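You operate a simulated robot arm through the tools that you are given. There is no shell and no other tool. Be economical: measure what you need, move in short steps, check, and stop when the job is done.

The job below is to be done with a simulated two-armed robot. You get a single attempt, and the scene is never put back.

JOB
On the small table at the end of the bays, fold the striped cloth in half, so that its two long edges meet.

The check looks at the end state, three seconds after you hand in, the way a careful person would. Anything else that was tipped, shoved, dropped, spilled or broken makes it a failure. Flat cloth is picked up by pressing the open fingertips on it (5 to 10 N) and closing them slowly along it; thin cloth reads only 2 to 8 mm in the jaws.

ROBOT AND FRAMES
Two 7-joint arms with two-finger parallel grippers on one trunk, on a base that drives. Base frame: it is fixed to the floor where the robot stands at the start and does not move with it; the origin is under the middle of the robot, x ahead of it, y to its left, z up; the surface under the hand at the start is at about z = 75. Units: cm, degrees, N and s.
The left shoulder is at the start at [7, 16.3, 102], the right one opposite. With the tool pointing down near the work surface each hand reaches from about 40 to 88 cm from the robot's upright axis, wherever it stands, measured 20 degrees to its own side. Places, roughly: small table at the end of the bays [50, -10, 80]. Payload 3.43 kg a hand.
The tool frame of a hand sits at the grasp point between the pads (the TCP): z along the fingers, y along the line on which they close. The tips reach 3.4 cm beyond it. Largest opening 12.8 cm; finger width 2.4, thickness 1.2; the body of the gripper, 4.8 by 13 cm, starts 9.6 cm behind the TCP.
Orientation is told as [roll, pitch, yaw] about the base's x, y, z axes, in that order, counted from this pose: with the fingers straight down and closing along the base's y, the tool's x points along the base's -x, its y along +y and its z along -z.

CONTROLS
- The arms move only by the tool arm_command. It takes "left_motion", "right_motion" or both (then of equal length, played together; a hand with none holds still); each is one flat list of numbers, 7 for each row, row after row: the shift along the base's x, y, z in mm, then the turn, a rotation vector about the base's x, y, z in degrees, then the opening in per cent of the stroke, from 0 (shut) to 100 (fully open). In form: [dx, dy, dz, wx, wy, wz, grip, dx, dy, dz, wx, wy, wz, grip, ...]. A call has 1 to 12 rows; each row shifts and turns the commanded pose from where the row before left it. Each row takes 0.2 s and may step no farther than 5 cm and 8.6 degrees from the row before; otherwise, or with a gripper value out of range, the whole call is refused. Where a pose cannot be reached the arm comes as near as it can. A force on the tool above 40 N (or 10 N above the force at the start of the call, whichever is more), or a blocked arm, ends the call early, and 0.2 s more pass. Each finger travels about 15.3 cm/s and halts on what it meets, pressing with about 42 N; the grip force reading is that of the motor and also rises with nothing between the fingers. The clock runs only during rows and for 0.2 s after the last one: add rows that do not move to give the fingers time. The reply holds the time, the measured pose of the TCP, the force on the tool along the base axes, the opening and the grip force, in the units named above and with some noise, with the torque about the TCP (base axes, N m) and any sound that the robot's microphone picked up.
- Cameras (640 x 400 px; columns grow to the right, rows downward): "scene" is now at [13.05, -2.06, 123.21]; the picture's right is [-0.25, -0.97, 0.00], its down [-0.69, 0.17, -0.71] and it looks along [0.68, -0.17, -0.71] (base axes); focal length 250 px, centre (320, 200). "left" rides on the left gripper at [7.6, 1.1, -16] in its tool frame; the picture's right is [-0.15, 0.99, 0.00], its down [-0.88, -0.13, -0.46] and it looks along [-0.45, -0.07, 0.89] (tool axes); focal length 234 px, centre (320, 200). "right" rides on the right gripper at [7.6, -1.1, -16] in its tool frame; the picture's right is [0.15, 0.99, 0.00], its down [-0.88, 0.13, -0.46] and it looks along [-0.45, 0.07, 0.89] (tool axes); focal length 234 px, centre (320, 200). There is no depth. A picture from a camera that has moved, and an enlarged one, comes with that camera's place and axes in the base frame and with its lens.
- grab_frame(camera): a new picture of that camera. The clock stands still meanwhile.
- raise_lower(by): slides the trunk up (or, below 0, down) by that many cm; the arms and the scene camera ride with it, the base frame stays. It gives what a move gives, with no picture.
- drive_base(legs): drives the robot by 1 to 6 legs, each [ahead, left, turn to the left] in cm, cm and degrees, along the robot's own axes; the way and the turn of a leg run together, so that a leg with both is an arc; at most 150 cm and 180 degrees a leg. The arms and the cameras ride along, it lands a little off, and it stops where it bumps. It gives what a move gives.
- head_to(pan, tilt): turns the head with the scene camera to pan (to the left, within 86 degrees either way) and tilt (down, from -29 to 69), counted from straight ahead of the robot. It gives what a move gives.
- close_up(camera, box): a new picture of the part [left, top, right, bottom] of that camera's present view, enlarged. The clock stands still meanwhile.
- job_done(): hands the job in; it is judged then, once.

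Work in short steps. Places have to be worked out from the pictures, the camera data and where the tool is seen: move nearer, look again, correct. Check each grasp and each placing, and mend what went wrong. You have 120 turns and 100 pictures in all, those below and enlarged ones among them. Open the grippers and draw the arms clear of the work before you hand the job in, unless the task says otherwise; then end with one line.

The tools are called after "Emit:" as name(argument=value, ...) on one line, values as JSON. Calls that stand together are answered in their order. arm_command: Moves the arms, as the interface text tells. Its arguments: {"type":"object","properties":{"left_motion":{"type":"array","items":{"type":"number"}},"right_motion":{"type":"array","items":{"type":"number"}}},"required":[]} The other tools are called the same way: raise_lower (by) slides the trunk up or down; drive_base (legs) drives the base; head_to (pan, tilt) turns the head that bears the scene camera; grab_frame (camera) takes a picture; close_up (camera, box) takes an enlarged picture of a part of a camera's view; job_done () hands the job in.

At the start:

```text
time_s: 0.0
left_eef_pos: [69.26, 20.57, 99.69]
left_ee_rot: [0.0, 0.0, 0.1]
left_contact_force: [-0.7, 0.2, -0.3]
left_ft_torque: [0.0, -0.01, -0.01]
left_width: 12.82
left_grasp_force: 0.1
right_eef_pos: [47.47, -21.61, 99.82]
right_ee_rot: [0.0, 0.0, 0.1]
right_contact_force: [1.4, 0.1, -0.1]
right_ft_torque: [0.0, -0.01, -0.02]
right_width: 12.79
right_grasp_force: 0.1
trunk travel left (down, up): [-50.0, 44.0]
robot x, y, heading: [-0.07, 0.03, 0.1]
head pan, tilt: [-14.2, 45.0]
```

scene: 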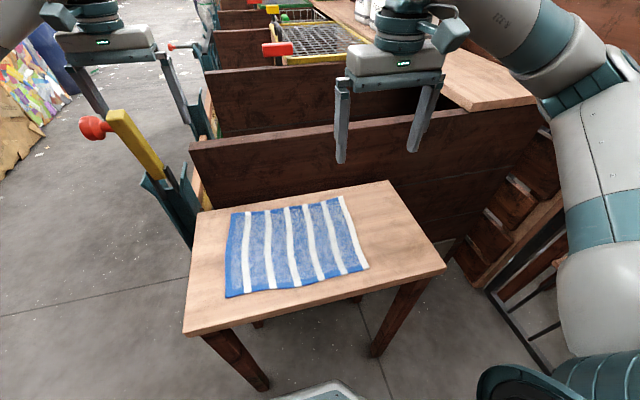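
right: 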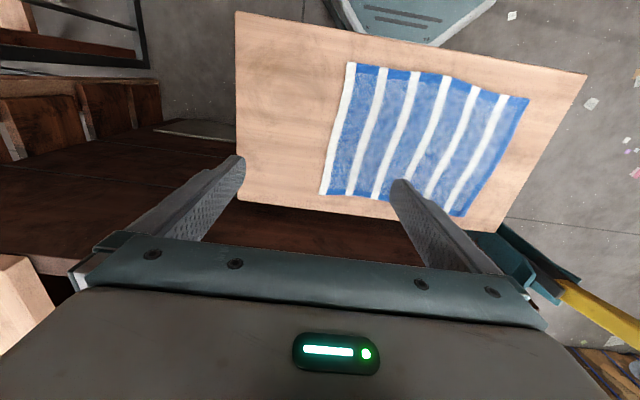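
left: 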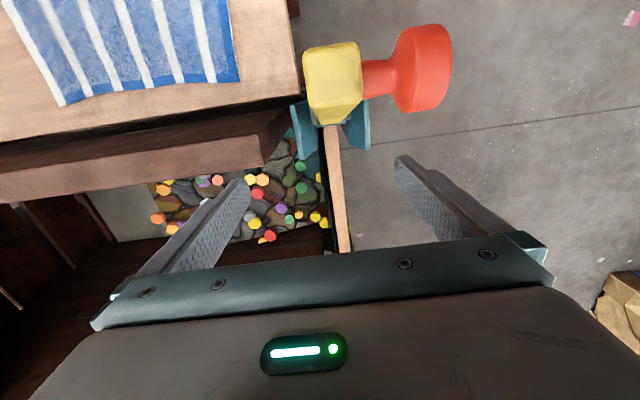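

The table is at about z 75. The cloth's corners come out near (36.8,-18.6), (37.5,10.7), (59.3,-19.8) and (60,9.7), so its long edges run along y. There is a lever near (61,22) up to about z 103, and a wall behind x 67. I'll first bring the left hand up and away from the lever.

Emit:
arm_command(left_motion=[0, 0, 40, 0, 0, 0, 100, 0, 0, 40, 0, 0, 0, 100, 0, -40, 0, 0, 0, 0, 100, 0, -40, 0, 0, 0, 0, 100, 0, -40, 0, 0, 0, 0, 100, -40, 0, 0, 0, 0, 0, 100, -40, 0, 0, 0, 0, 0, 100, -40, 0, 0, 0, 0, 0, 100, 0, 0, 0, 0, 0, 0, 100])

```text
time_s: 2.0
left_eef_pos: [57.3, 8.43, 107.94]
left_ee_rot: [0.0, 0.0, 0.0]
left_contact_force: [0.2, 0.0, 1.1]
left_ft_torque: [0.0, 0.02, 0.0]
left_width: 12.8
left_grasp_force: 0.0
right_eef_pos: [47.45, -21.6, 99.71]
right_ee_rot: [0.0, 0.0, -0.1]
right_contact_force: [0.2, 0.2, -0.2]
right_ft_torque: [0.0, 0.04, -0.03]
right_width: 12.78
right_grasp_force: 0.0
trunk travel left (down, up): [-50.0, 44.0]
robot x, y, heading: [0.33, -0.22, 0.2]
head pan, tilt: [-14.2, 45.0]
```

The left hand is clear of the lever. I'll back the base 12 cm so the near edge is well within reach, and look again.

Emit:
drive_base(legs=[[-12, 0, 0]])

Emit:
head_to(pan=-4, tilt=45)

Emit:
grab_frame(camera="scene")

```text
time_s: 3.2
left_eef_pos: [45.08, 8.47, 108.04]
left_ee_rot: [0.0, 0.0, 0.0]
left_contact_force: [-0.3, 0.0, 0.1]
left_ft_torque: [0.0, -0.04, 0.03]
left_width: 12.8
left_grasp_force: 0.0
right_eef_pos: [35.39, -21.41, 99.65]
right_ee_rot: [0.0, 0.0, 0.1]
right_contact_force: [0.4, 0.6, 0.1]
right_ft_torque: [0.04, 0.02, -0.02]
right_width: 12.79
right_grasp_force: 0.1
trunk travel left (down, up): [-50.0, 44.0]
robot x, y, heading: [-12.13, -0.37, 0.0]
head pan, tilt: [-14.2, 45.0]
```

```text
time_s: 4.0
left_eef_pos: [45.1, 8.57, 107.98]
left_ee_rot: [0.0, 0.0, 0.1]
left_contact_force: [-0.7, 0.7, 0.3]
left_ft_torque: [0.0, 0.02, -0.04]
left_width: 12.79
left_grasp_force: 0.0
right_eef_pos: [35.54, -21.5, 99.66]
right_ee_rot: [0.0, 0.0, 0.2]
right_contact_force: [-0.8, 0.6, -0.2]
right_ft_torque: [0.02, 0.03, 0.0]
right_width: 12.81
right_grasp_force: 0.0
trunk travel left (down, up): [-50.0, 44.0]
robot x, y, heading: [-12.21, 0.01, 0.1]
head pan, tilt: [-4.0, 45.0]
```

```text
96 pictures are left
camera scene: at [1.18, -0.63, 123.21], right [-0.07, -1.0, 0.0], down [-0.71, 0.05, -0.71], along [0.71, -0.05, -0.71], focal length 250 px, centre (320, 200)
```

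scene: 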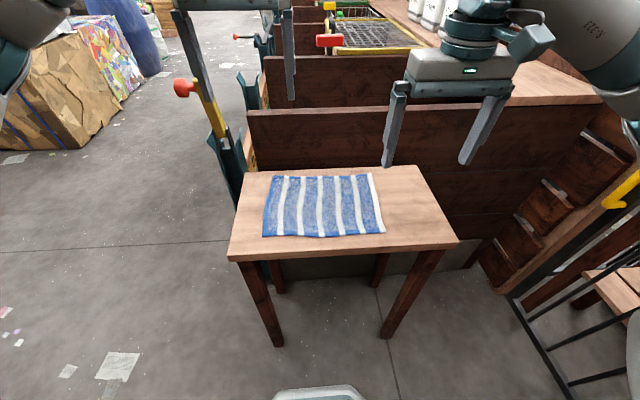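

The view agrees with my estimates. I'll bring both hands above the near long edge by the corners, with the tips about 6 cm over it, and part-close the fingers to about 3.5 cm.

Emit:
arm_command(left_motion=[-11, -2, -38, 0, 0, 0, 60, -11, -2, -38, 0, 0, 0, 40, -11, -2, -38, 0, 0, 0, 28, -11, -2, -38, 0, 0, 0, 28, -11, -2, -38, 0, 0, 0, 28, -11, -2, -38, 0, 0, 0, 28, 0, 0, 0, 0, 0, 0, 28], right_motion=[4, 10.5, -24.5, 0, 0, 0, 60, 4, 10.5, -24.5, 0, 0, 0, 40, 4, 10.5, -24.5, 0, 0, 0, 28, 4, 10.5, -24.5, 0, 0, 0, 28, 4, 10.5, -24.5, 0, 0, 0, 28, 4, 10.5, -24.5, 0, 0, 0, 28, 0, 0, 0, 0, 0, 0, 28])

Emit:
grab_frame(camera="right")

Emit:
grab_frame(camera="left")

Emit:
grab_frame(camera="scene")

```text
time_s: 5.6
left_eef_pos: [38.58, 7.42, 85.2]
left_ee_rot: [0.0, 0.0, 0.1]
left_contact_force: [-0.2, -0.5, 0.9]
left_ft_torque: [-0.04, 0.03, -0.03]
left_width: 3.58
left_grasp_force: 0.1
right_eef_pos: [37.73, -15.13, 85.12]
right_ee_rot: [0.0, 0.0, 0.1]
right_contact_force: [-0.3, -0.1, 0.1]
right_ft_torque: [-0.02, 0.01, -0.01]
right_width: 3.59
right_grasp_force: 0.1
trunk travel left (down, up): [-50.0, 44.0]
robot x, y, heading: [-11.95, -0.42, 0.2]
head pan, tilt: [-4.0, 45.0]
```

```text
95 pictures are left
camera right: at [30.18, -16.25, 101.05], right [-0.15, 0.99, 0.0], down [0.88, 0.13, 0.46], along [0.45, 0.07, -0.89], focal length 234 px, centre (320, 200)
```

right: 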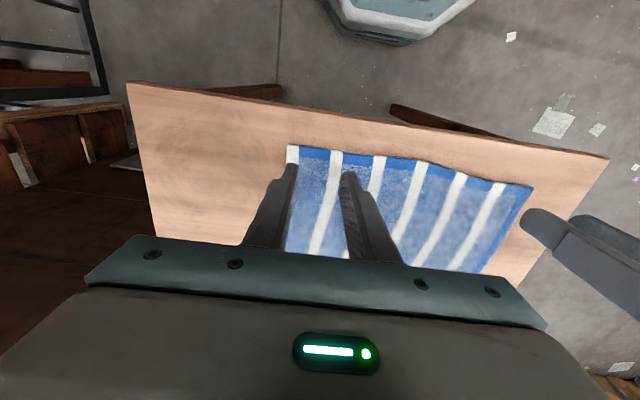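

```text
94 pictures are left
camera left: at [30.97, 8.56, 101.08], right [0.14, 0.99, 0.0], down [0.88, -0.13, 0.46], along [0.45, -0.07, -0.89], focal length 234 px, centre (320, 200)
```

left: 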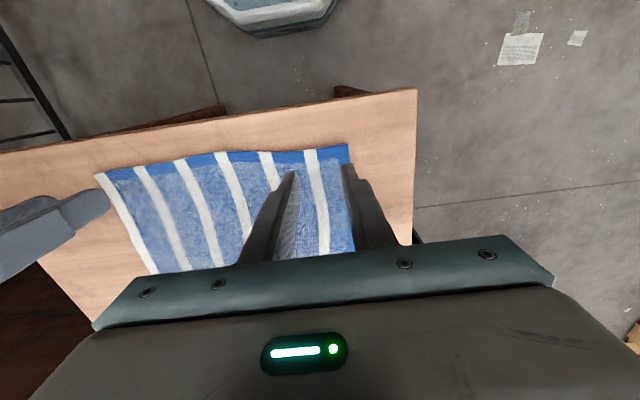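

```text
93 pictures are left
camera scene: at [1.1, -0.62, 123.23], right [-0.07, -1.0, 0.0], down [-0.71, 0.05, -0.71], along [0.71, -0.05, -0.71], focal length 250 px, centre (320, 200)
```

scene: 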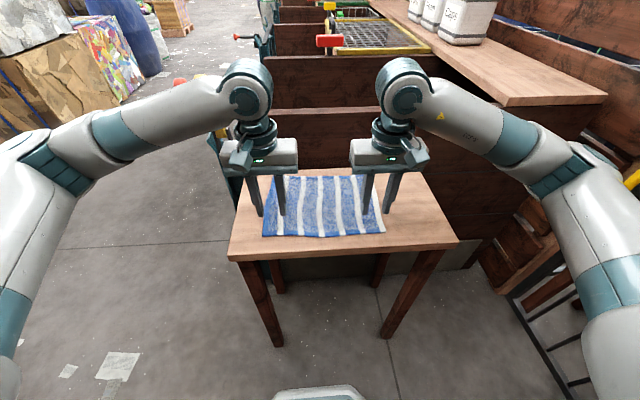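

Both hands sit over the edge, with edge x near 37.0 at the right and 37.7 at the left. I'll descend to just above the cloth.

Emit:
arm_command(left_motion=[0, 0, -25, 0, 0, 0, 28, 0, 0, -25, 0, 0, 0, 28, 0, 0, -8, 0, 0, 0, 28, 0, 0, 0, 0, 0, 0, 28], right_motion=[4, 0, -25, 0, 0, 0, 28, 0, 0, -25, 0, 0, 0, 28, 0, 0, -8, 0, 0, 0, 28, 0, 0, 0, 0, 0, 0, 28])

Emit:
close_up(camera="scene", box=[220, 140, 420, 265])

```text
time_s: 6.6
left_eef_pos: [38.53, 7.33, 79.43]
left_ee_rot: [0.0, -0.1, 0.1]
left_contact_force: [-0.6, 1.2, 0.7]
left_ft_torque: [0.0, -0.01, 0.02]
left_width: 3.58
left_grasp_force: 0.1
right_eef_pos: [38.22, -15.11, 79.23]
right_ee_rot: [0.1, 0.0, 0.1]
right_contact_force: [0.9, 0.3, -0.4]
right_ft_torque: [0.01, 0.02, -0.02]
right_width: 3.59
right_grasp_force: 0.0
trunk travel left (down, up): [-50.0, 44.0]
robot x, y, heading: [-11.91, -0.23, 0.0]
head pan, tilt: [-4.0, 45.0]
```

```text
3.20 times, centred on (320, 202) of scene
camera zoom: at [1.15, -0.61, 123.22], right [-0.07, -1.0, 0.0], down [-0.71, 0.05, -0.71], along [0.71, -0.05, -0.71], focal length 801 px, centre (320, 192)
```

zoom: 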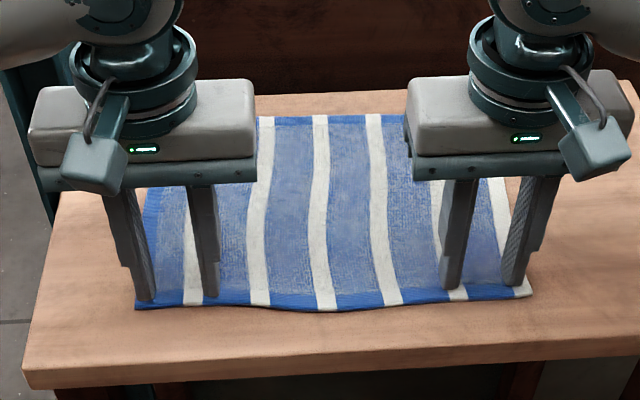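

The fingers are well placed on the edge. Now I'll press down gently.

Emit:
arm_command(left_motion=[0, 0, -2, 0, 0, 0, 28, 0, 0, -2, 0, 0, 0, 28, 0, 0, -2, 0, 0, 0, 28, 0, 0, 0, 0, 0, 0, 28], right_motion=[0, 0, -2, 0, 0, 0, 28, 0, 0, -2, 0, 0, 0, 28, 0, 0, -2, 0, 0, 0, 28, 0, 0, 0, 0, 0, 0, 28])

```text
time_s: 7.6
left_eef_pos: [38.46, 7.34, 78.85]
left_ee_rot: [0.1, 0.1, 0.1]
left_contact_force: [1.1, -0.2, 2.3]
left_ft_torque: [0.0, -0.05, 0.01]
left_width: 3.59
left_grasp_force: 0.1
right_eef_pos: [38.14, -15.26, 78.73]
right_ee_rot: [0.1, 0.0, 0.0]
right_contact_force: [1.5, -0.5, 7.5]
right_ft_torque: [-0.01, -0.07, 0.0]
right_width: 3.57
right_grasp_force: 0.1
trunk travel left (down, up): [-50.0, 44.0]
robot x, y, heading: [-12.14, 0.04, 0.0]
head pan, tilt: [-4.0, 45.0]
```

Right reads 7.5 N and left 2.3 N. I'll lower the left 1.5 mm more, then close both slowly.

Emit:
arm_command(left_motion=[0, 0, -1.5, 0, 0, 0, 28, 0, 0, 0, 0, 0, 0, 28])

```text
time_s: 8.2
left_eef_pos: [38.39, 7.33, 78.65]
left_ee_rot: [-0.1, -0.1, 0.0]
left_contact_force: [2.5, -0.6, 8.0]
left_ft_torque: [-0.01, -0.08, -0.01]
left_width: 3.58
left_grasp_force: 0.1
right_eef_pos: [38.1, -15.12, 78.8]
right_ee_rot: [0.0, -0.1, 0.1]
right_contact_force: [3.3, -1.3, 7.5]
right_ft_torque: [-0.05, -0.08, 0.0]
right_width: 3.57
right_grasp_force: 0.0
trunk travel left (down, up): [-50.0, 44.0]
robot x, y, heading: [-12.37, -0.05, 0.2]
head pan, tilt: [-4.0, 45.0]
```

Both now press with 7–8 N, so I'll close slowly.

Emit:
arm_command(left_motion=[0, 0, 0, 0, 0, 0, 25, 0, 0, 0, 0, 0, 0, 22, 0, 0, 0, 0, 0, 0, 19, 0, 0, 0, 0, 0, 0, 16, 0, 0, 0, 0, 0, 0, 13, 0, 0, 0, 0, 0, 0, 10, 0, 0, 0, 0, 0, 0, 7, 0, 0, 0, 0, 0, 0, 4, 0, 0, 0, 0, 0, 0, 2, 0, 0, 0, 0, 0, 0, 0, 0, 0, 0, 0, 0, 0, 0, 0, 0, 0, 0, 0, 0, 0], right_motion=[0, 0, 0, 0, 0, 0, 25, 0, 0, 0, 0, 0, 0, 22, 0, 0, 0, 0, 0, 0, 19, 0, 0, 0, 0, 0, 0, 16, 0, 0, 0, 0, 0, 0, 13, 0, 0, 0, 0, 0, 0, 10, 0, 0, 0, 0, 0, 0, 7, 0, 0, 0, 0, 0, 0, 4, 0, 0, 0, 0, 0, 0, 2, 0, 0, 0, 0, 0, 0, 0, 0, 0, 0, 0, 0, 0, 0, 0, 0, 0, 0, 0, 0, 0])

Emit:
close_up(camera="scene", box=[220, 140, 420, 265])

```text
time_s: 10.8
left_eef_pos: [38.34, 7.27, 78.7]
left_ee_rot: [0.0, -0.1, 0.1]
left_contact_force: [0.0, -12.2, 8.3]
left_ft_torque: [-0.39, -0.04, 0.01]
left_width: 0.35
left_grasp_force: 38.5
right_eef_pos: [38.06, -15.11, 78.78]
right_ee_rot: [0.0, -0.1, 0.1]
right_contact_force: [-0.7, 11.5, 8.5]
right_ft_torque: [0.38, -0.04, 0.0]
right_width: 0.35
right_grasp_force: 37.6
trunk travel left (down, up): [-50.0, 44.0]
robot x, y, heading: [-11.94, 0.06, -0.1]
head pan, tilt: [-4.0, 45.0]
```

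```text
3.20 times, centred on (320, 202) of scene
camera zoom: at [1.02, -0.61, 123.24], right [-0.07, -1.0, 0.0], down [-0.7, 0.05, -0.71], along [0.71, -0.05, -0.71], focal length 801 px, centre (320, 192)
```

zoom: 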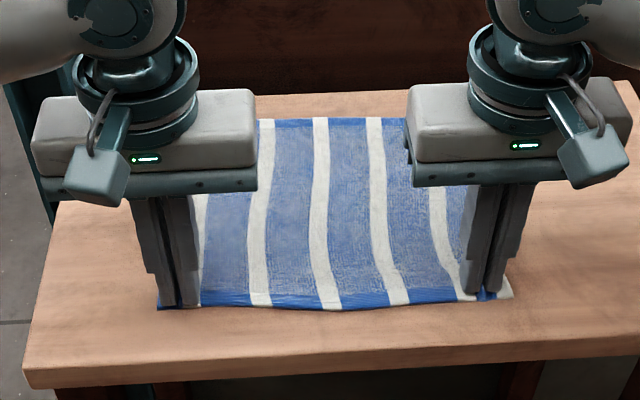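

Both jaws read 0.35 cm with cloth in them, but they hold the full 2.4 cm of finger width, which would leave a turned-back hem after folding. I'll release, move the fingers 1.2 cm outward (toward the robot) and pinch only the edge's last centimetre.

Emit:
arm_command(left_motion=[0, 0, 0, 0, 0, 0, 15, 0, 0, 0, 0, 0, 0, 28, 0, 0, 20, 0, 0, 0, 28, -12, 0, 0, 0, 0, 0, 28, 0, 0, 0, 0, 0, 0, 28], right_motion=[0, 0, 0, 0, 0, 0, 15, 0, 0, 0, 0, 0, 0, 28, 0, 0, 20, 0, 0, 0, 28, -12, 0, 0, 0, 0, 0, 28, 0, 0, 0, 0, 0, 0, 28])

Emit:
close_up(camera="scene", box=[220, 140, 420, 265])

Emit:
close_up(camera="right", box=[220, 80, 540, 280])

Emit:
close_up(camera="left", box=[100, 80, 420, 280])

```text
time_s: 12.0
left_eef_pos: [37.36, 7.23, 80.6]
left_ee_rot: [0.0, -0.1, 0.1]
left_contact_force: [-0.1, 0.3, 0.8]
left_ft_torque: [0.0, -0.01, -0.06]
left_width: 3.59
left_grasp_force: 0.1
right_eef_pos: [36.98, -15.04, 80.59]
right_ee_rot: [0.0, 0.1, 0.1]
right_contact_force: [-0.2, -0.3, 0.0]
right_ft_torque: [0.0, 0.0, 0.0]
right_width: 3.59
right_grasp_force: 0.1
trunk travel left (down, up): [-50.0, 44.0]
robot x, y, heading: [-12.22, 0.36, 0.3]
head pan, tilt: [-4.0, 45.0]
```

```text
3.20 times, centred on (320, 202) of scene
camera zoom: at [1.16, -0.6, 123.21], right [-0.07, -1.0, 0.0], down [-0.71, 0.05, -0.71], along [0.71, -0.05, -0.71], focal length 801 px, centre (320, 192)
```

zoom: 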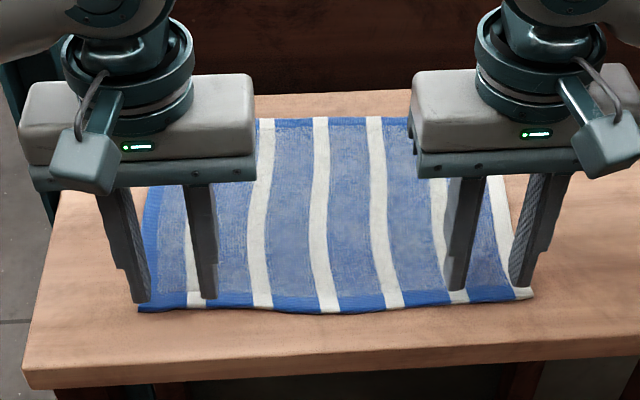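

```text
2.00 times, centred on (380, 180) of right
camera zoom: at [29.44, -16.17, 96.54], right [-0.15, 0.99, 0.0], down [0.88, 0.13, 0.46], along [0.45, 0.07, -0.89], focal length 468 px, centre (200, 240)
```

zoom: 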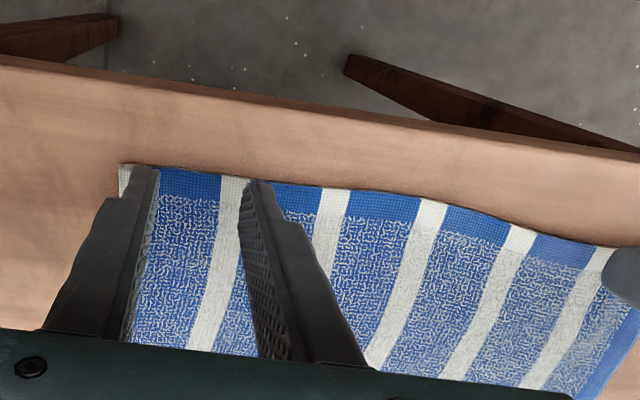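

```text
2.00 times, centred on (260, 180) of left
camera zoom: at [29.72, 8.46, 96.55], right [0.14, 0.99, 0.0], down [0.88, -0.13, 0.46], along [0.45, -0.07, -0.89], focal length 468 px, centre (440, 240)
```

zoom: 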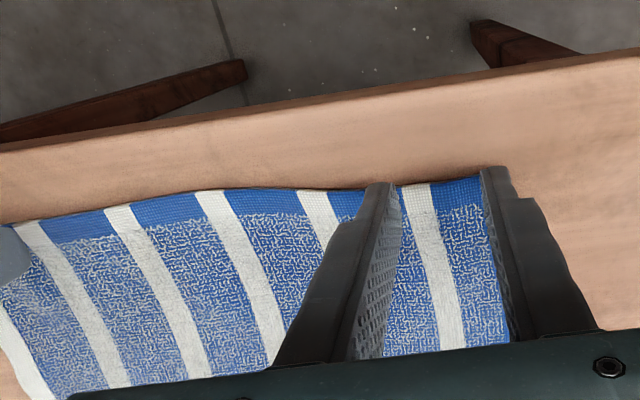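

The cloth sprang back flat, which is good. Overlap is now about 1.1 cm at the left and 1.5 cm at the right. I'll shift the right hand 3 mm, press down again and close slowly.

Emit:
arm_command(left_motion=[0, 0, -12, 0, 0, 0, 28, 0, 0, -4, 0, 0, 0, 28, 0, 0, -4, 0, 0, 0, 28, 0, 0, 0, 0, 0, 0, 28], right_motion=[-3, 0, -12, 0, 0, 0, 28, 0, 0, -4, 0, 0, 0, 28, 0, 0, -4, 0, 0, 0, 28, 0, 0, 0, 0, 0, 0, 28])

```text
time_s: 13.0
left_eef_pos: [37.29, 7.32, 78.66]
left_ee_rot: [-0.1, -0.2, 0.1]
left_contact_force: [2.0, -0.6, 5.5]
left_ft_torque: [-0.03, -0.13, -0.02]
left_width: 3.57
left_grasp_force: 0.2
right_eef_pos: [36.62, -15.16, 78.68]
right_ee_rot: [0.0, 0.0, 0.1]
right_contact_force: [0.0, -0.3, 5.8]
right_ft_torque: [0.01, -0.07, -0.04]
right_width: 3.62
right_grasp_force: 0.1
trunk travel left (down, up): [-50.0, 44.0]
robot x, y, heading: [-12.17, -0.31, -0.1]
head pan, tilt: [-4.0, 45.0]
```

Both press with 5.5–5.8 N. I'll close slowly, drifting the hands 3 mm toward each other to ease the tension.

Emit:
arm_command(left_motion=[0, -0.3, 0, 0, 0, 0, 25, 0, -0.3, 0, 0, 0, 0, 22, 0, -0.3, 0, 0, 0, 0, 19, 0, -0.3, 0, 0, 0, 0, 16, 0, -0.3, 0, 0, 0, 0, 13, 0, -0.3, 0, 0, 0, 0, 10, 0, -0.3, 0, 0, 0, 0, 7, 0, -0.3, 0, 0, 0, 0, 4, 0, -0.3, 0, 0, 0, 0, 2, 0, -0.3, 0, 0, 0, 0, 0, 0, 0, 0, 0, 0, 0, 0, 0, 0, 0, 0, 0, 0, 0], right_motion=[0, 0.3, 0, 0, 0, 0, 25, 0, 0.3, 0, 0, 0, 0, 22, 0, 0.3, 0, 0, 0, 0, 19, 0, 0.3, 0, 0, 0, 0, 16, 0, 0.3, 0, 0, 0, 0, 13, 0, 0.3, 0, 0, 0, 0, 10, 0, 0.3, 0, 0, 0, 0, 7, 0, 0.3, 0, 0, 0, 0, 4, 0, 0.3, 0, 0, 0, 0, 2, 0, 0.3, 0, 0, 0, 0, 0, 0, 0, 0, 0, 0, 0, 0, 0, 0, 0, 0, 0, 0, 0])

Emit:
close_up(camera="scene", box=[220, 140, 420, 265])

```text
time_s: 15.6
left_eef_pos: [37.13, 7.15, 78.64]
left_ee_rot: [-0.1, -0.1, 0.0]
left_contact_force: [2.2, -1.6, 11.7]
left_ft_torque: [-0.02, -0.19, 0.0]
left_width: 0.35
left_grasp_force: 38.0
right_eef_pos: [36.58, -14.84, 78.84]
right_ee_rot: [0.0, -0.1, 0.0]
right_contact_force: [-1.1, 1.3, 8.7]
right_ft_torque: [0.06, 0.04, 0.05]
right_width: 0.31
right_grasp_force: 37.1
trunk travel left (down, up): [-50.0, 44.0]
robot x, y, heading: [-11.84, -0.06, 0.1]
head pan, tilt: [-4.0, 45.0]
```

```text
3.20 times, centred on (320, 202) of scene
camera zoom: at [1.01, -0.6, 123.24], right [-0.07, -1.0, 0.0], down [-0.7, 0.05, -0.71], along [0.71, -0.05, -0.71], focal length 801 px, centre (320, 192)
```

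zoom: 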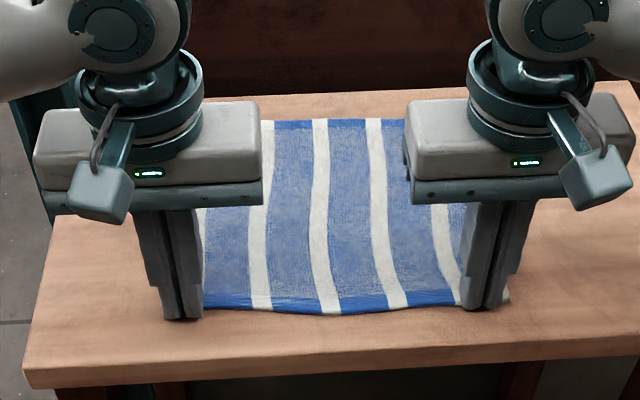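

Both again read 0.31–0.35 cm. I'll lift 4 cm, moving slightly forward, to test the hold.

Emit:
arm_command(left_motion=[0, 0, 10, 0, 0, 0, 0, 1, 0, 10, 0, 0, 0, 0, 3, 0, 10, 0, 0, 0, 0, 5, 0, 10, 0, 0, 0, 0], right_motion=[0, 0, 10, 0, 0, 0, 0, 1, 0, 10, 0, 0, 0, 0, 3, 0, 10, 0, 0, 0, 0, 5, 0, 10, 0, 0, 0, 0])

Emit:
close_up(camera="scene", box=[220, 140, 420, 265])

```text
time_s: 16.6
left_eef_pos: [38.11, 6.99, 82.6]
left_ee_rot: [0.0, 0.0, 0.1]
left_contact_force: [-0.6, -1.5, -1.3]
left_ft_torque: [-0.08, 0.01, 0.01]
left_width: 0.34
left_grasp_force: 37.8
right_eef_pos: [37.6, -14.83, 82.57]
right_ee_rot: [0.0, 0.0, 0.1]
right_contact_force: [-0.3, 1.3, -1.4]
right_ft_torque: [0.05, -0.01, 0.06]
right_width: 0.32
right_grasp_force: 37.8
trunk travel left (down, up): [-50.0, 44.0]
robot x, y, heading: [-12.09, 0.36, -0.0]
head pan, tilt: [-4.0, 45.0]
```

```text
3.20 times, centred on (320, 202) of scene
camera zoom: at [1.15, -0.61, 123.21], right [-0.07, -1.0, 0.0], down [-0.71, 0.05, -0.71], along [0.71, -0.05, -0.71], focal length 801 px, centre (320, 192)
```

zoom: 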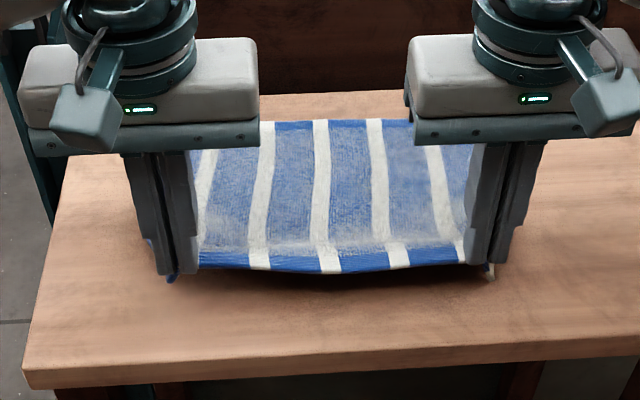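

Both corners came up. Now I'll carry the edge in an arc over the fold line, stopping past the middle to check.

Emit:
arm_command(left_motion=[9, 0, 12, 0, 0, 0, 0, 10, -1, 12, 0, 0, 0, 0, 12, -1, 9, 0, 0, 0, 0, 13, -1, 9, 0, 0, 0, 0, 12, -1, 5, 0, 0, 0, 0, 13, -1, 5, 0, 0, 0, 0, 15, 0, 3, 0, 0, 0, 0, 15, 0, 2, 0, 0, 0, 0, 15, 0, -2, 0, 0, 0, 0, 15, 0, -3, 0, 0, 0, 0], right_motion=[9, 0, 12, 0, 0, 0, 0, 10, -1, 12, 0, 0, 0, 0, 12, -1, 9, 0, 0, 0, 0, 13, -1, 9, 0, 0, 0, 0, 12, -1, 5, 0, 0, 0, 0, 13, -1, 5, 0, 0, 0, 0, 15, 0, 3, 0, 0, 0, 0, 15, 0, 2, 0, 0, 0, 0, 15, 0, -2, 0, 0, 0, 0, 15, 0, -3, 0, 0, 0, 0])

Emit:
grab_frame(camera="scene")

Emit:
grab_frame(camera="left")

```text
time_s: 18.8
left_eef_pos: [51.24, 6.47, 87.74]
left_ee_rot: [0.0, -0.1, 0.1]
left_contact_force: [0.8, -2.0, 0.7]
left_ft_torque: [-0.07, 0.01, -0.01]
left_width: 0.34
left_grasp_force: 38.2
right_eef_pos: [50.46, -15.33, 87.87]
right_ee_rot: [-0.1, 0.0, 0.0]
right_contact_force: [0.1, 1.9, -0.6]
right_ft_torque: [0.03, 0.01, 0.05]
right_width: 0.31
right_grasp_force: 38.3
trunk travel left (down, up): [-50.0, 44.0]
robot x, y, heading: [-12.36, -0.03, 0.1]
head pan, tilt: [-4.0, 45.0]
```

```text
85 pictures are left
camera scene: at [1.22, -0.6, 123.21], right [-0.07, -1.0, 0.0], down [-0.71, 0.05, -0.71], along [0.7, -0.05, -0.71], focal length 250 px, centre (320, 200)
```

scene: 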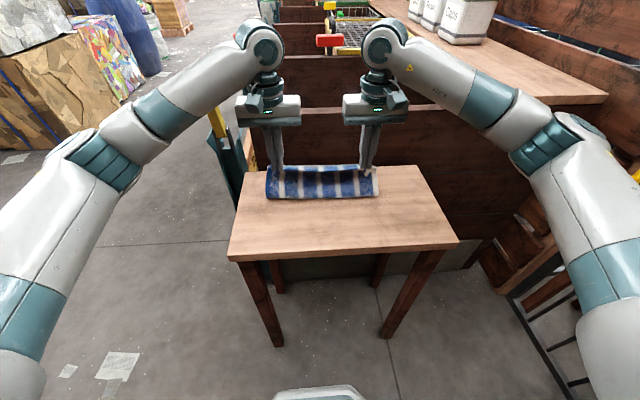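

```text
84 pictures are left
camera left: at [43.57, 7.66, 103.64], right [0.14, 0.99, 0.0], down [0.88, -0.13, 0.46], along [0.45, -0.07, -0.89], focal length 234 px, centre (320, 200)
```

left: 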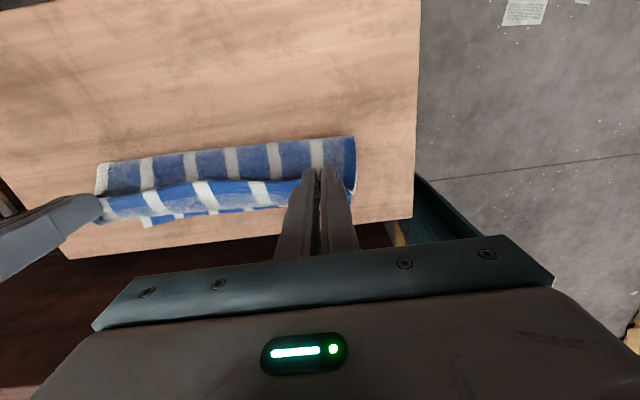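

The fold is forming well and the far edge hasn't moved (right far corner about (58.7,-20.5)). I'll carry on down to the far edge.

Emit:
arm_command(left_motion=[15, -0.5, -7, 0, 0, 0, 0, 15, -0.5, -8, 0, 0, 0, 0, 13, -0.5, -12, 0, 0, 0, 0, 12, -0.5, -13, 0, 0, 0, 0, 9, -0.5, -14, 0, 0, 0, 0, 5, 0, -12, 0, 0, 0, 0, 3, 0, -8, 0, 0, 0, 0, 0, 0, 0, 0, 0, 0, 0], right_motion=[15, -0.5, -7, 0, 0, 0, 0, 15, -0.5, -8, 0, 0, 0, 0, 13, -0.5, -12, 0, 0, 0, 0, 12, -0.5, -13, 0, 0, 0, 0, 9, -0.5, -14, 0, 0, 0, 0, 5, 0, -12, 0, 0, 0, 0, 3, 0, -8, 0, 0, 0, 0, 0, 0, 0, 0, 0, 0, 0])

Emit:
close_up(camera="scene", box=[220, 110, 420, 235])

Emit:
grab_frame(camera="left")

Emit:
grab_frame(camera="right")

```text
time_s: 20.6
left_eef_pos: [58.34, 6.33, 80.58]
left_ee_rot: [0.0, 0.0, 0.1]
left_contact_force: [0.6, -3.2, 0.4]
left_ft_torque: [-0.1, 0.0, -0.02]
left_width: 0.31
left_grasp_force: 38.2
right_eef_pos: [57.65, -15.59, 80.49]
right_ee_rot: [0.0, 0.0, 0.1]
right_contact_force: [0.4, 2.3, -0.1]
right_ft_torque: [0.1, 0.01, 0.06]
right_width: 0.3
right_grasp_force: 38.1
trunk travel left (down, up): [-50.0, 44.0]
robot x, y, heading: [-12.02, 0.1, 0.0]
head pan, tilt: [-4.0, 45.0]
```

```text
3.20 times, centred on (320, 172) of scene
camera zoom: at [1.14, -0.62, 123.22], right [-0.07, -1.0, 0.0], down [-0.71, 0.05, -0.71], along [0.71, -0.05, -0.71], focal length 801 px, centre (320, 288)
```

zoom: 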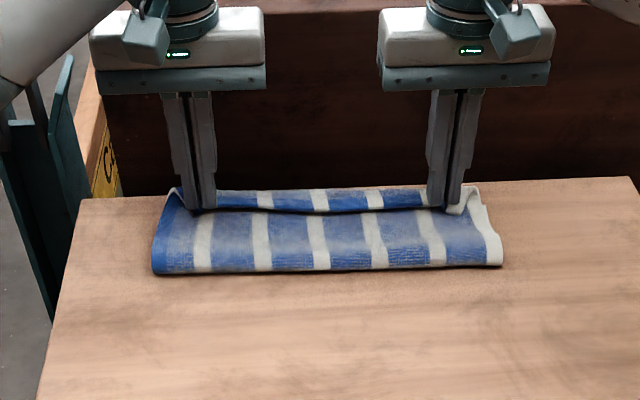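

```text
82 pictures are left
camera left: at [50.81, 7.47, 96.44], right [0.14, 0.99, 0.0], down [0.88, -0.13, 0.46], along [0.45, -0.07, -0.89], focal length 234 px, centre (320, 200)
```

left: 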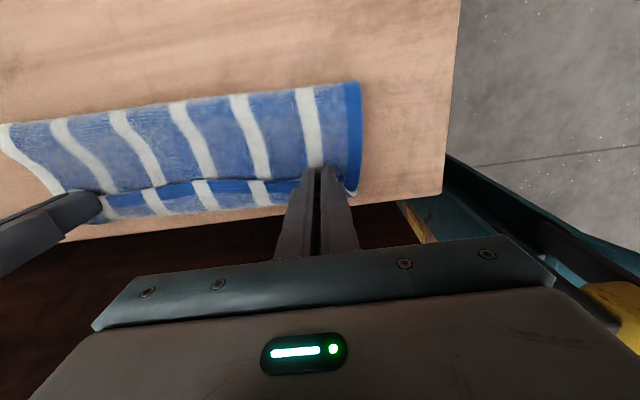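

```text
81 pictures are left
camera right: at [50.11, -16.69, 96.4], right [-0.15, 0.99, 0.0], down [0.88, 0.13, 0.46], along [0.45, 0.07, -0.89], focal length 234 px, centre (320, 200)
```

right: 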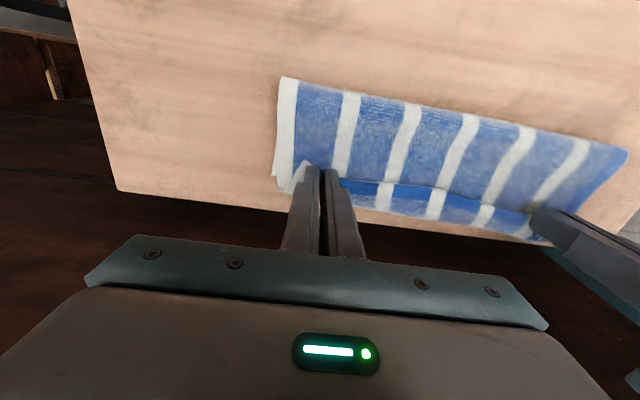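

The fold lies nicely. The top edge is about 2 cm short of the far edge while pinched, and some of that should recover when the hem unrolls. I'll lower 6 mm and release gently.

Emit:
arm_command(left_motion=[2, 0, -6, 0, 0, 0, 0, 0, 0, 0, 0, 0, 0, 0, 0, 0, 0, 0, 0, 0, 5, 0, 0, 0, 0, 0, 0, 12, 0, 0, 0, 0, 0, 0, 20, 0, 0, 10, 0, 0, 0, 25, 0, 0, 20, 0, 0, 0, 25, 0, 0, 30, 0, 0, 0, 25], right_motion=[2, 0, -6, 0, 0, 0, 0, 0, 0, 0, 0, 0, 0, 0, 0, 0, 0, 0, 0, 0, 5, 0, 0, 0, 0, 0, 0, 12, 0, 0, 0, 0, 0, 0, 20, 0, 0, 10, 0, 0, 0, 25, 0, 0, 20, 0, 0, 0, 25, 0, 0, 30, 0, 0, 0, 25])

Emit:
close_up(camera="scene", box=[220, 110, 420, 235])

Emit:
grab_frame(camera="left")

Emit:
grab_frame(camera="right")

```text
time_s: 22.4
left_eef_pos: [58.55, 6.06, 85.87]
left_ee_rot: [0.0, 0.1, 0.1]
left_contact_force: [0.1, -0.4, 0.0]
left_ft_torque: [-0.01, 0.0, -0.01]
left_width: 3.22
left_grasp_force: 0.0
right_eef_pos: [57.77, -15.47, 85.84]
right_ee_rot: [0.0, 0.0, 0.1]
right_contact_force: [1.0, -0.2, -0.5]
right_ft_torque: [0.02, -0.03, -0.02]
right_width: 3.19
right_grasp_force: 0.1
trunk travel left (down, up): [-50.0, 44.0]
robot x, y, heading: [-12.5, -0.22, 0.1]
head pan, tilt: [-4.0, 45.0]
```

```text
3.20 times, centred on (320, 172) of scene
camera zoom: at [1.03, -0.6, 123.22], right [-0.07, -1.0, 0.0], down [-0.7, 0.05, -0.71], along [0.71, -0.05, -0.71], focal length 801 px, centre (320, 288)
```

zoom: 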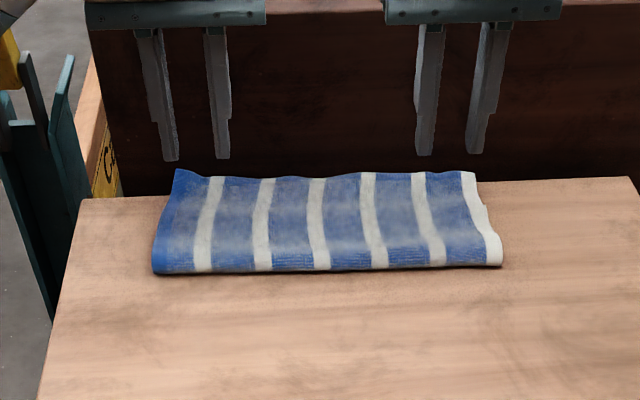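

```text
79 pictures are left
camera left: at [50.88, 7.26, 101.73], right [0.15, 0.99, 0.0], down [0.88, -0.13, 0.46], along [0.45, -0.07, -0.89], focal length 234 px, centre (320, 200)
```

left: 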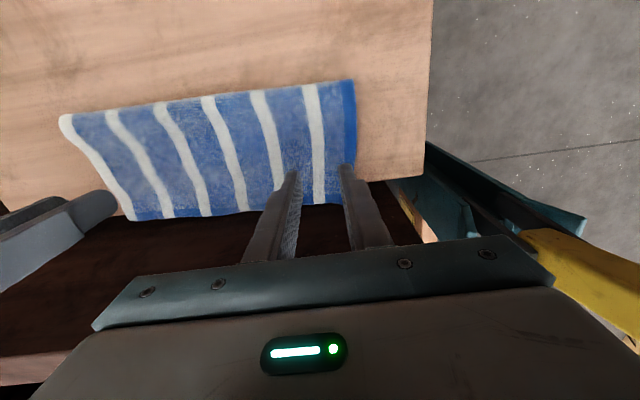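

```text
78 pictures are left
camera right: at [50.22, -16.62, 101.82], right [-0.15, 0.99, 0.0], down [0.88, 0.13, 0.46], along [0.45, 0.07, -0.89], focal length 234 px, centre (320, 200)
```

right: 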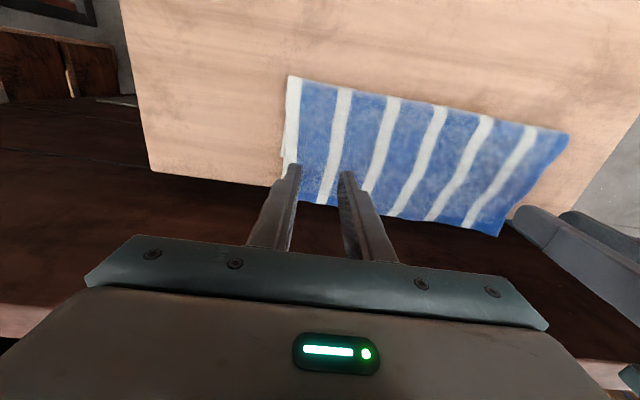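

The hem unrolled to the far side and the top layer now reaches the far edge. I'll draw the hands up and back to get a clear view once it settles.

Emit:
arm_command(left_motion=[0, 0, 30, 0, 0, 0, 25, 0, 0, 30, 0, 0, 0, 25, -30, 0, 20, 0, 0, 0, 25, -30, 0, 10, 0, 0, 0, 25, -30, 0, 0, 0, 0, 0, 25, -30, 0, 0, 0, 0, 0, 25, -30, 0, 0, 0, 0, 0, 25, 0, 0, 0, 0, 0, 0, 25, 0, 0, 0, 0, 0, 0, 25], right_motion=[0, 0, 30, 0, 0, 0, 25, 0, 0, 30, 0, 0, 0, 25, -30, 0, 20, 0, 0, 0, 25, -30, 0, 10, 0, 0, 0, 25, -30, 0, 0, 0, 0, 0, 25, -30, 0, 0, 0, 0, 0, 25, -30, 0, 0, 0, 0, 0, 25, 0, 0, 0, 0, 0, 0, 25, 0, 0, 0, 0, 0, 0, 25])

Emit:
close_up(camera="scene", box=[220, 110, 420, 235])

Emit:
grab_frame(camera="left")

Emit:
grab_frame(camera="right")

```text
time_s: 24.4
left_eef_pos: [43.63, 6.41, 94.83]
left_ee_rot: [0.0, 0.1, 0.1]
left_contact_force: [-0.1, -1.1, -0.7]
left_ft_torque: [-0.02, -0.05, 0.0]
left_width: 3.21
left_grasp_force: 0.0
right_eef_pos: [42.92, -15.53, 94.86]
right_ee_rot: [0.0, 0.0, 0.0]
right_contact_force: [-0.4, 0.1, 0.1]
right_ft_torque: [-0.02, 0.01, 0.02]
right_width: 3.18
right_grasp_force: 0.1
trunk travel left (down, up): [-50.0, 44.0]
robot x, y, heading: [-12.16, 0.13, -0.0]
head pan, tilt: [-4.0, 45.0]
```

```text
3.20 times, centred on (320, 172) of scene
camera zoom: at [1.13, -0.62, 123.22], right [-0.07, -1.0, 0.0], down [-0.71, 0.05, -0.71], along [0.71, -0.05, -0.71], focal length 801 px, centre (320, 288)
```

zoom: 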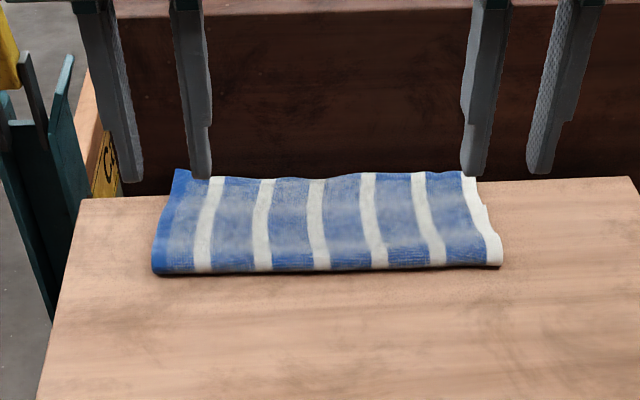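

```text
76 pictures are left
camera left: at [36.01, 7.57, 110.86], right [0.14, 0.99, 0.0], down [0.88, -0.13, 0.46], along [0.45, -0.07, -0.89], focal length 234 px, centre (320, 200)
```

left: 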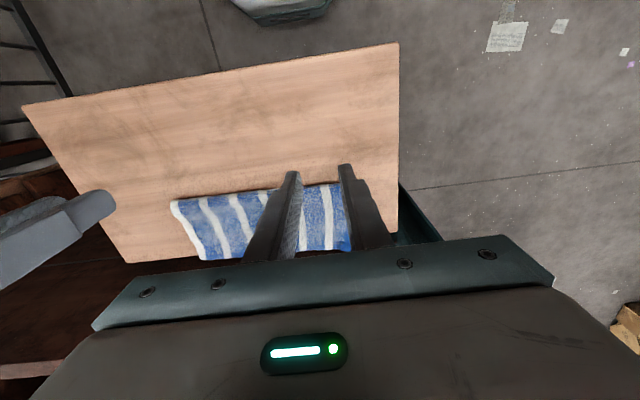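

```text
75 pictures are left
camera right: at [35.39, -16.61, 110.8], right [-0.15, 0.99, 0.0], down [0.88, 0.13, 0.46], along [0.45, 0.07, -0.89], focal length 234 px, centre (320, 200)
```

right: 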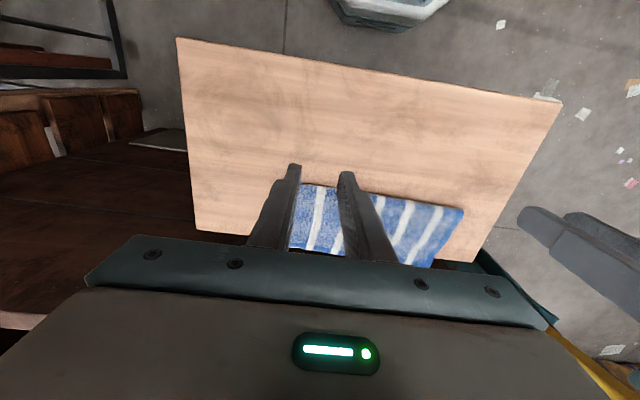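

The fold line is at about x 51, a bit farther than the expected 48.6, so I need to see how the layers line up at the far edge. I'll move the hands aside to view the two short ends.

Emit:
arm_command(left_motion=[0, 30, 10, 0, 0, 0, 25, 0, 30, 10, 0, 0, 0, 25, 0, 0, 0, 0, 0, 0, 25], right_motion=[30, -40, 0, 0, 0, 0, 25, 30, -40, 0, 0, 0, 0, 25, 30, -30, 0, 0, 0, 0, 25])

Emit:
grab_frame(camera="right")

Emit:
grab_frame(camera="left")

Emit:
close_up(camera="scene", box=[240, 135, 400, 235])

```text
time_s: 25.2
left_eef_pos: [43.63, 12.08, 97.02]
left_ee_rot: [0.1, 0.2, 0.1]
left_contact_force: [-0.4, -0.5, -0.5]
left_ft_torque: [0.03, 0.01, 0.01]
left_width: 3.21
left_grasp_force: 0.1
right_eef_pos: [52.01, -26.57, 94.89]
right_ee_rot: [0.0, 0.0, 0.1]
right_contact_force: [-0.7, -0.7, 0.0]
right_ft_torque: [0.01, 0.01, -0.04]
right_width: 3.18
right_grasp_force: 0.0
trunk travel left (down, up): [-50.0, 44.0]
robot x, y, heading: [-11.83, 0.07, -0.1]
head pan, tilt: [-4.0, 45.0]
```

```text
74 pictures are left
camera right: at [44.45, -27.72, 110.82], right [-0.15, 0.99, 0.0], down [0.88, 0.13, 0.45], along [0.45, 0.07, -0.89], focal length 234 px, centre (320, 200)
```

right: 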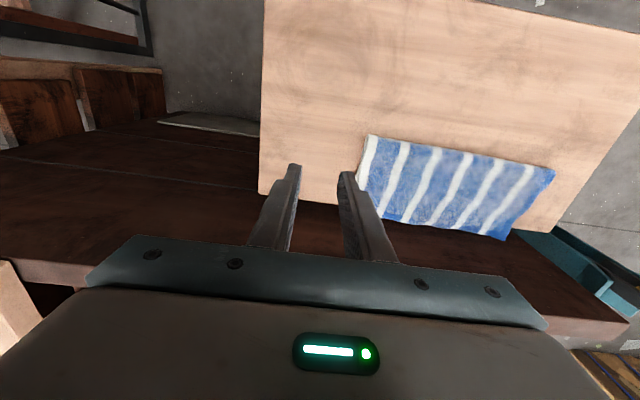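

```text
73 pictures are left
camera left: at [36.01, 13.27, 112.95], right [0.14, 0.99, 0.0], down [0.88, -0.13, 0.45], along [0.45, -0.06, -0.89], focal length 234 px, centre (320, 200)
```

left: 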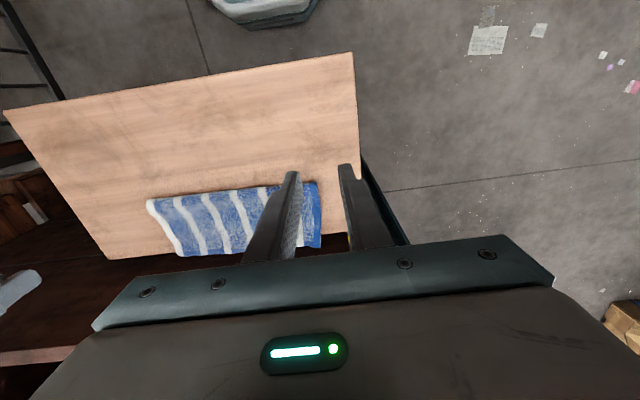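

```text
4.00 times, centred on (320, 185) of scene
camera zoom: at [1.23, -0.73, 123.2], right [-0.07, -1.0, 0.0], down [-0.71, 0.05, -0.71], along [0.7, -0.05, -0.71], focal length 1002 px, centre (320, 260)
```

zoom: 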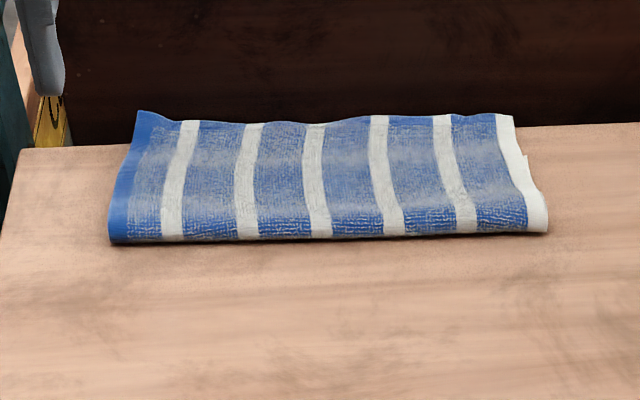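

Triangulating: the bottom layer's far edge is still at x≈59–60, but the top layer overshoots by about 3 cm (right) to 4 cm (left), with the fold line at 51. I'll grip only the overhanging top strip, lift it, and set it back by that much. First I go above it.

Emit:
arm_command(left_motion=[0, -32, 0, 0, 0, 0, 28, 0, -33, 0, 0, 0, 0, 28, 45, 0, -20, 0, 0, 0, 28, 46, 0, -30, 0, 0, 0, 28, 46, 0, -30, 0, 0, 0, 28, 46, 0, -30, 0, 0, 0, 28, 0, 0, 0, 0, 0, 0, 28], right_motion=[15, 17, -12, 0, 0, 0, 28, 15, 17, -13, 0, 0, 0, 28, 15, 17, -15, 0, 0, 0, 28, 15, 17, -15, 0, 0, 0, 28, 16, 17, -20, 0, 0, 0, 28, 16, 16, -20, 0, 0, 0, 28, 0, 0, 0, 0, 0, 0, 28])

Emit:
grab_frame(camera="right")

Emit:
grab_frame(camera="left")

Emit:
close_up(camera="scene", box=[240, 115, 400, 215])

```text
refused: row 4 steps farther than a row can; nothing moved
```

```text
71 pictures are left
camera right: at [44.45, -27.72, 110.82], right [-0.15, 0.99, 0.0], down [0.88, 0.13, 0.45], along [0.45, 0.07, -0.89], focal length 234 px, centre (320, 200)
```

right: 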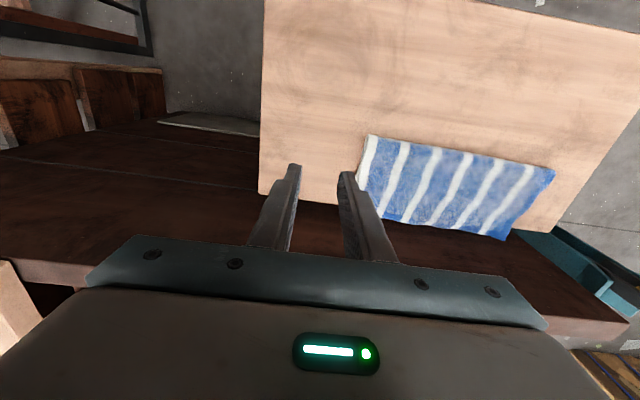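

```text
70 pictures are left
camera left: at [36.01, 13.27, 112.95], right [0.14, 0.99, 0.0], down [0.88, -0.13, 0.45], along [0.45, -0.06, -0.89], focal length 234 px, centre (320, 200)
```

left: 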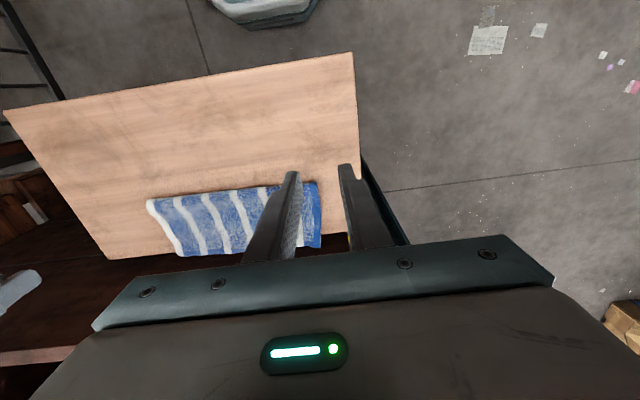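

```text
4.00 times, centred on (320, 165) of scene
camera zoom: at [1.23, -0.73, 123.2], right [-0.07, -1.0, 0.0], down [-0.71, 0.05, -0.71], along [0.7, -0.05, -0.71], focal length 1002 px, centre (320, 340)
```

zoom: 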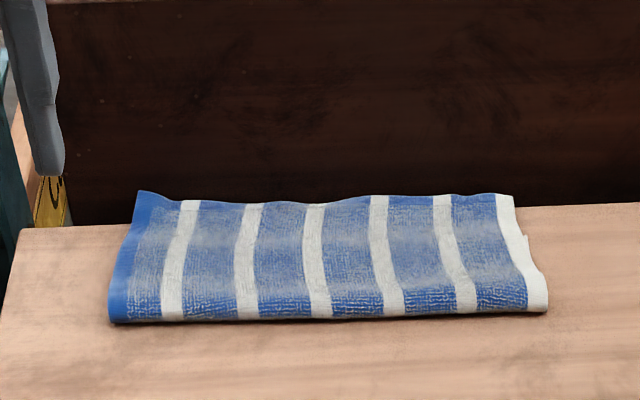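

A row was too long, so nothing moved. The edge is confirmed at about x 64.2 (left) and 62.7 (right). I'll resend with shorter rows.

Emit:
arm_command(left_motion=[0, -32, 0, 0, 0, 0, 28, 0, -33, 0, 0, 0, 0, 28, 37, 0, -15, 0, 0, 0, 28, 37, 0, -20, 0, 0, 0, 28, 37, 0, -25, 0, 0, 0, 28, 37, 0, -25, 0, 0, 0, 28, 35, 0, -25, 0, 0, 0, 28, 0, 0, 0, 0, 0, 0, 28], right_motion=[15, 17, -12, 0, 0, 0, 28, 15, 17, -13, 0, 0, 0, 28, 15, 17, -15, 0, 0, 0, 28, 15, 17, -15, 0, 0, 0, 28, 16, 17, -20, 0, 0, 0, 28, 16, 16, -20, 0, 0, 0, 28, 0, 0, 0, 0, 0, 0, 28, 0, 0, 0, 0, 0, 0, 28])

Emit:
grab_frame(camera="right")

Emit:
grab_frame(camera="left")

Emit:
close_up(camera="scene", box=[240, 115, 400, 215])

```text
time_s: 27.0
left_eef_pos: [61.97, 5.76, 85.82]
left_ee_rot: [0.0, 0.0, 0.1]
left_contact_force: [-0.9, -0.5, 0.7]
left_ft_torque: [0.02, -0.01, -0.05]
left_width: 3.59
left_grasp_force: 0.0
right_eef_pos: [61.04, -16.33, 85.25]
right_ee_rot: [0.1, 0.1, 0.1]
right_contact_force: [-0.3, -0.5, -0.6]
right_ft_torque: [-0.02, -0.04, 0.02]
right_width: 3.6
right_grasp_force: 0.0
trunk travel left (down, up): [-50.0, 44.0]
robot x, y, heading: [-12.45, -0.02, -0.2]
head pan, tilt: [-4.0, 45.0]
```

```text
68 pictures are left
camera right: at [53.52, -17.53, 101.27], right [-0.15, 0.99, 0.0], down [0.88, 0.13, 0.46], along [0.45, 0.07, -0.89], focal length 234 px, centre (320, 200)
```

right: 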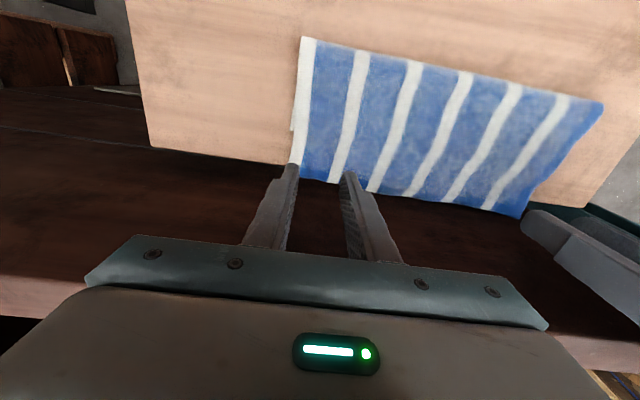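

```text
67 pictures are left
camera left: at [54.28, 6.91, 101.81], right [0.14, 0.99, 0.0], down [0.88, -0.13, 0.46], along [0.45, -0.07, -0.89], focal length 234 px, centre (320, 200)
```

left: 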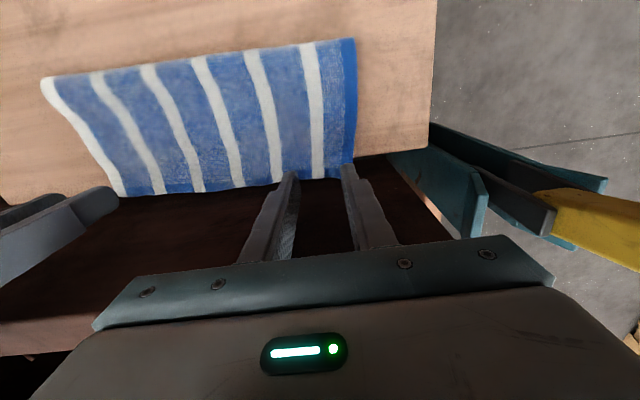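

```text
4.00 times, centred on (320, 165) of scene
camera zoom: at [1.13, -0.56, 123.22], right [-0.07, -1.0, 0.0], down [-0.71, 0.05, -0.71], along [0.71, -0.05, -0.71], focal length 1002 px, centre (320, 340)
```

zoom: 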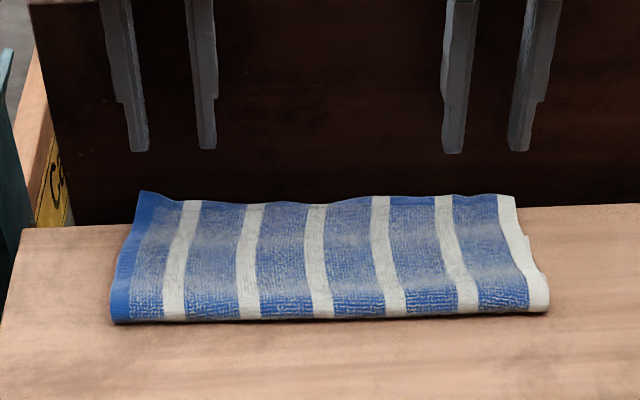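

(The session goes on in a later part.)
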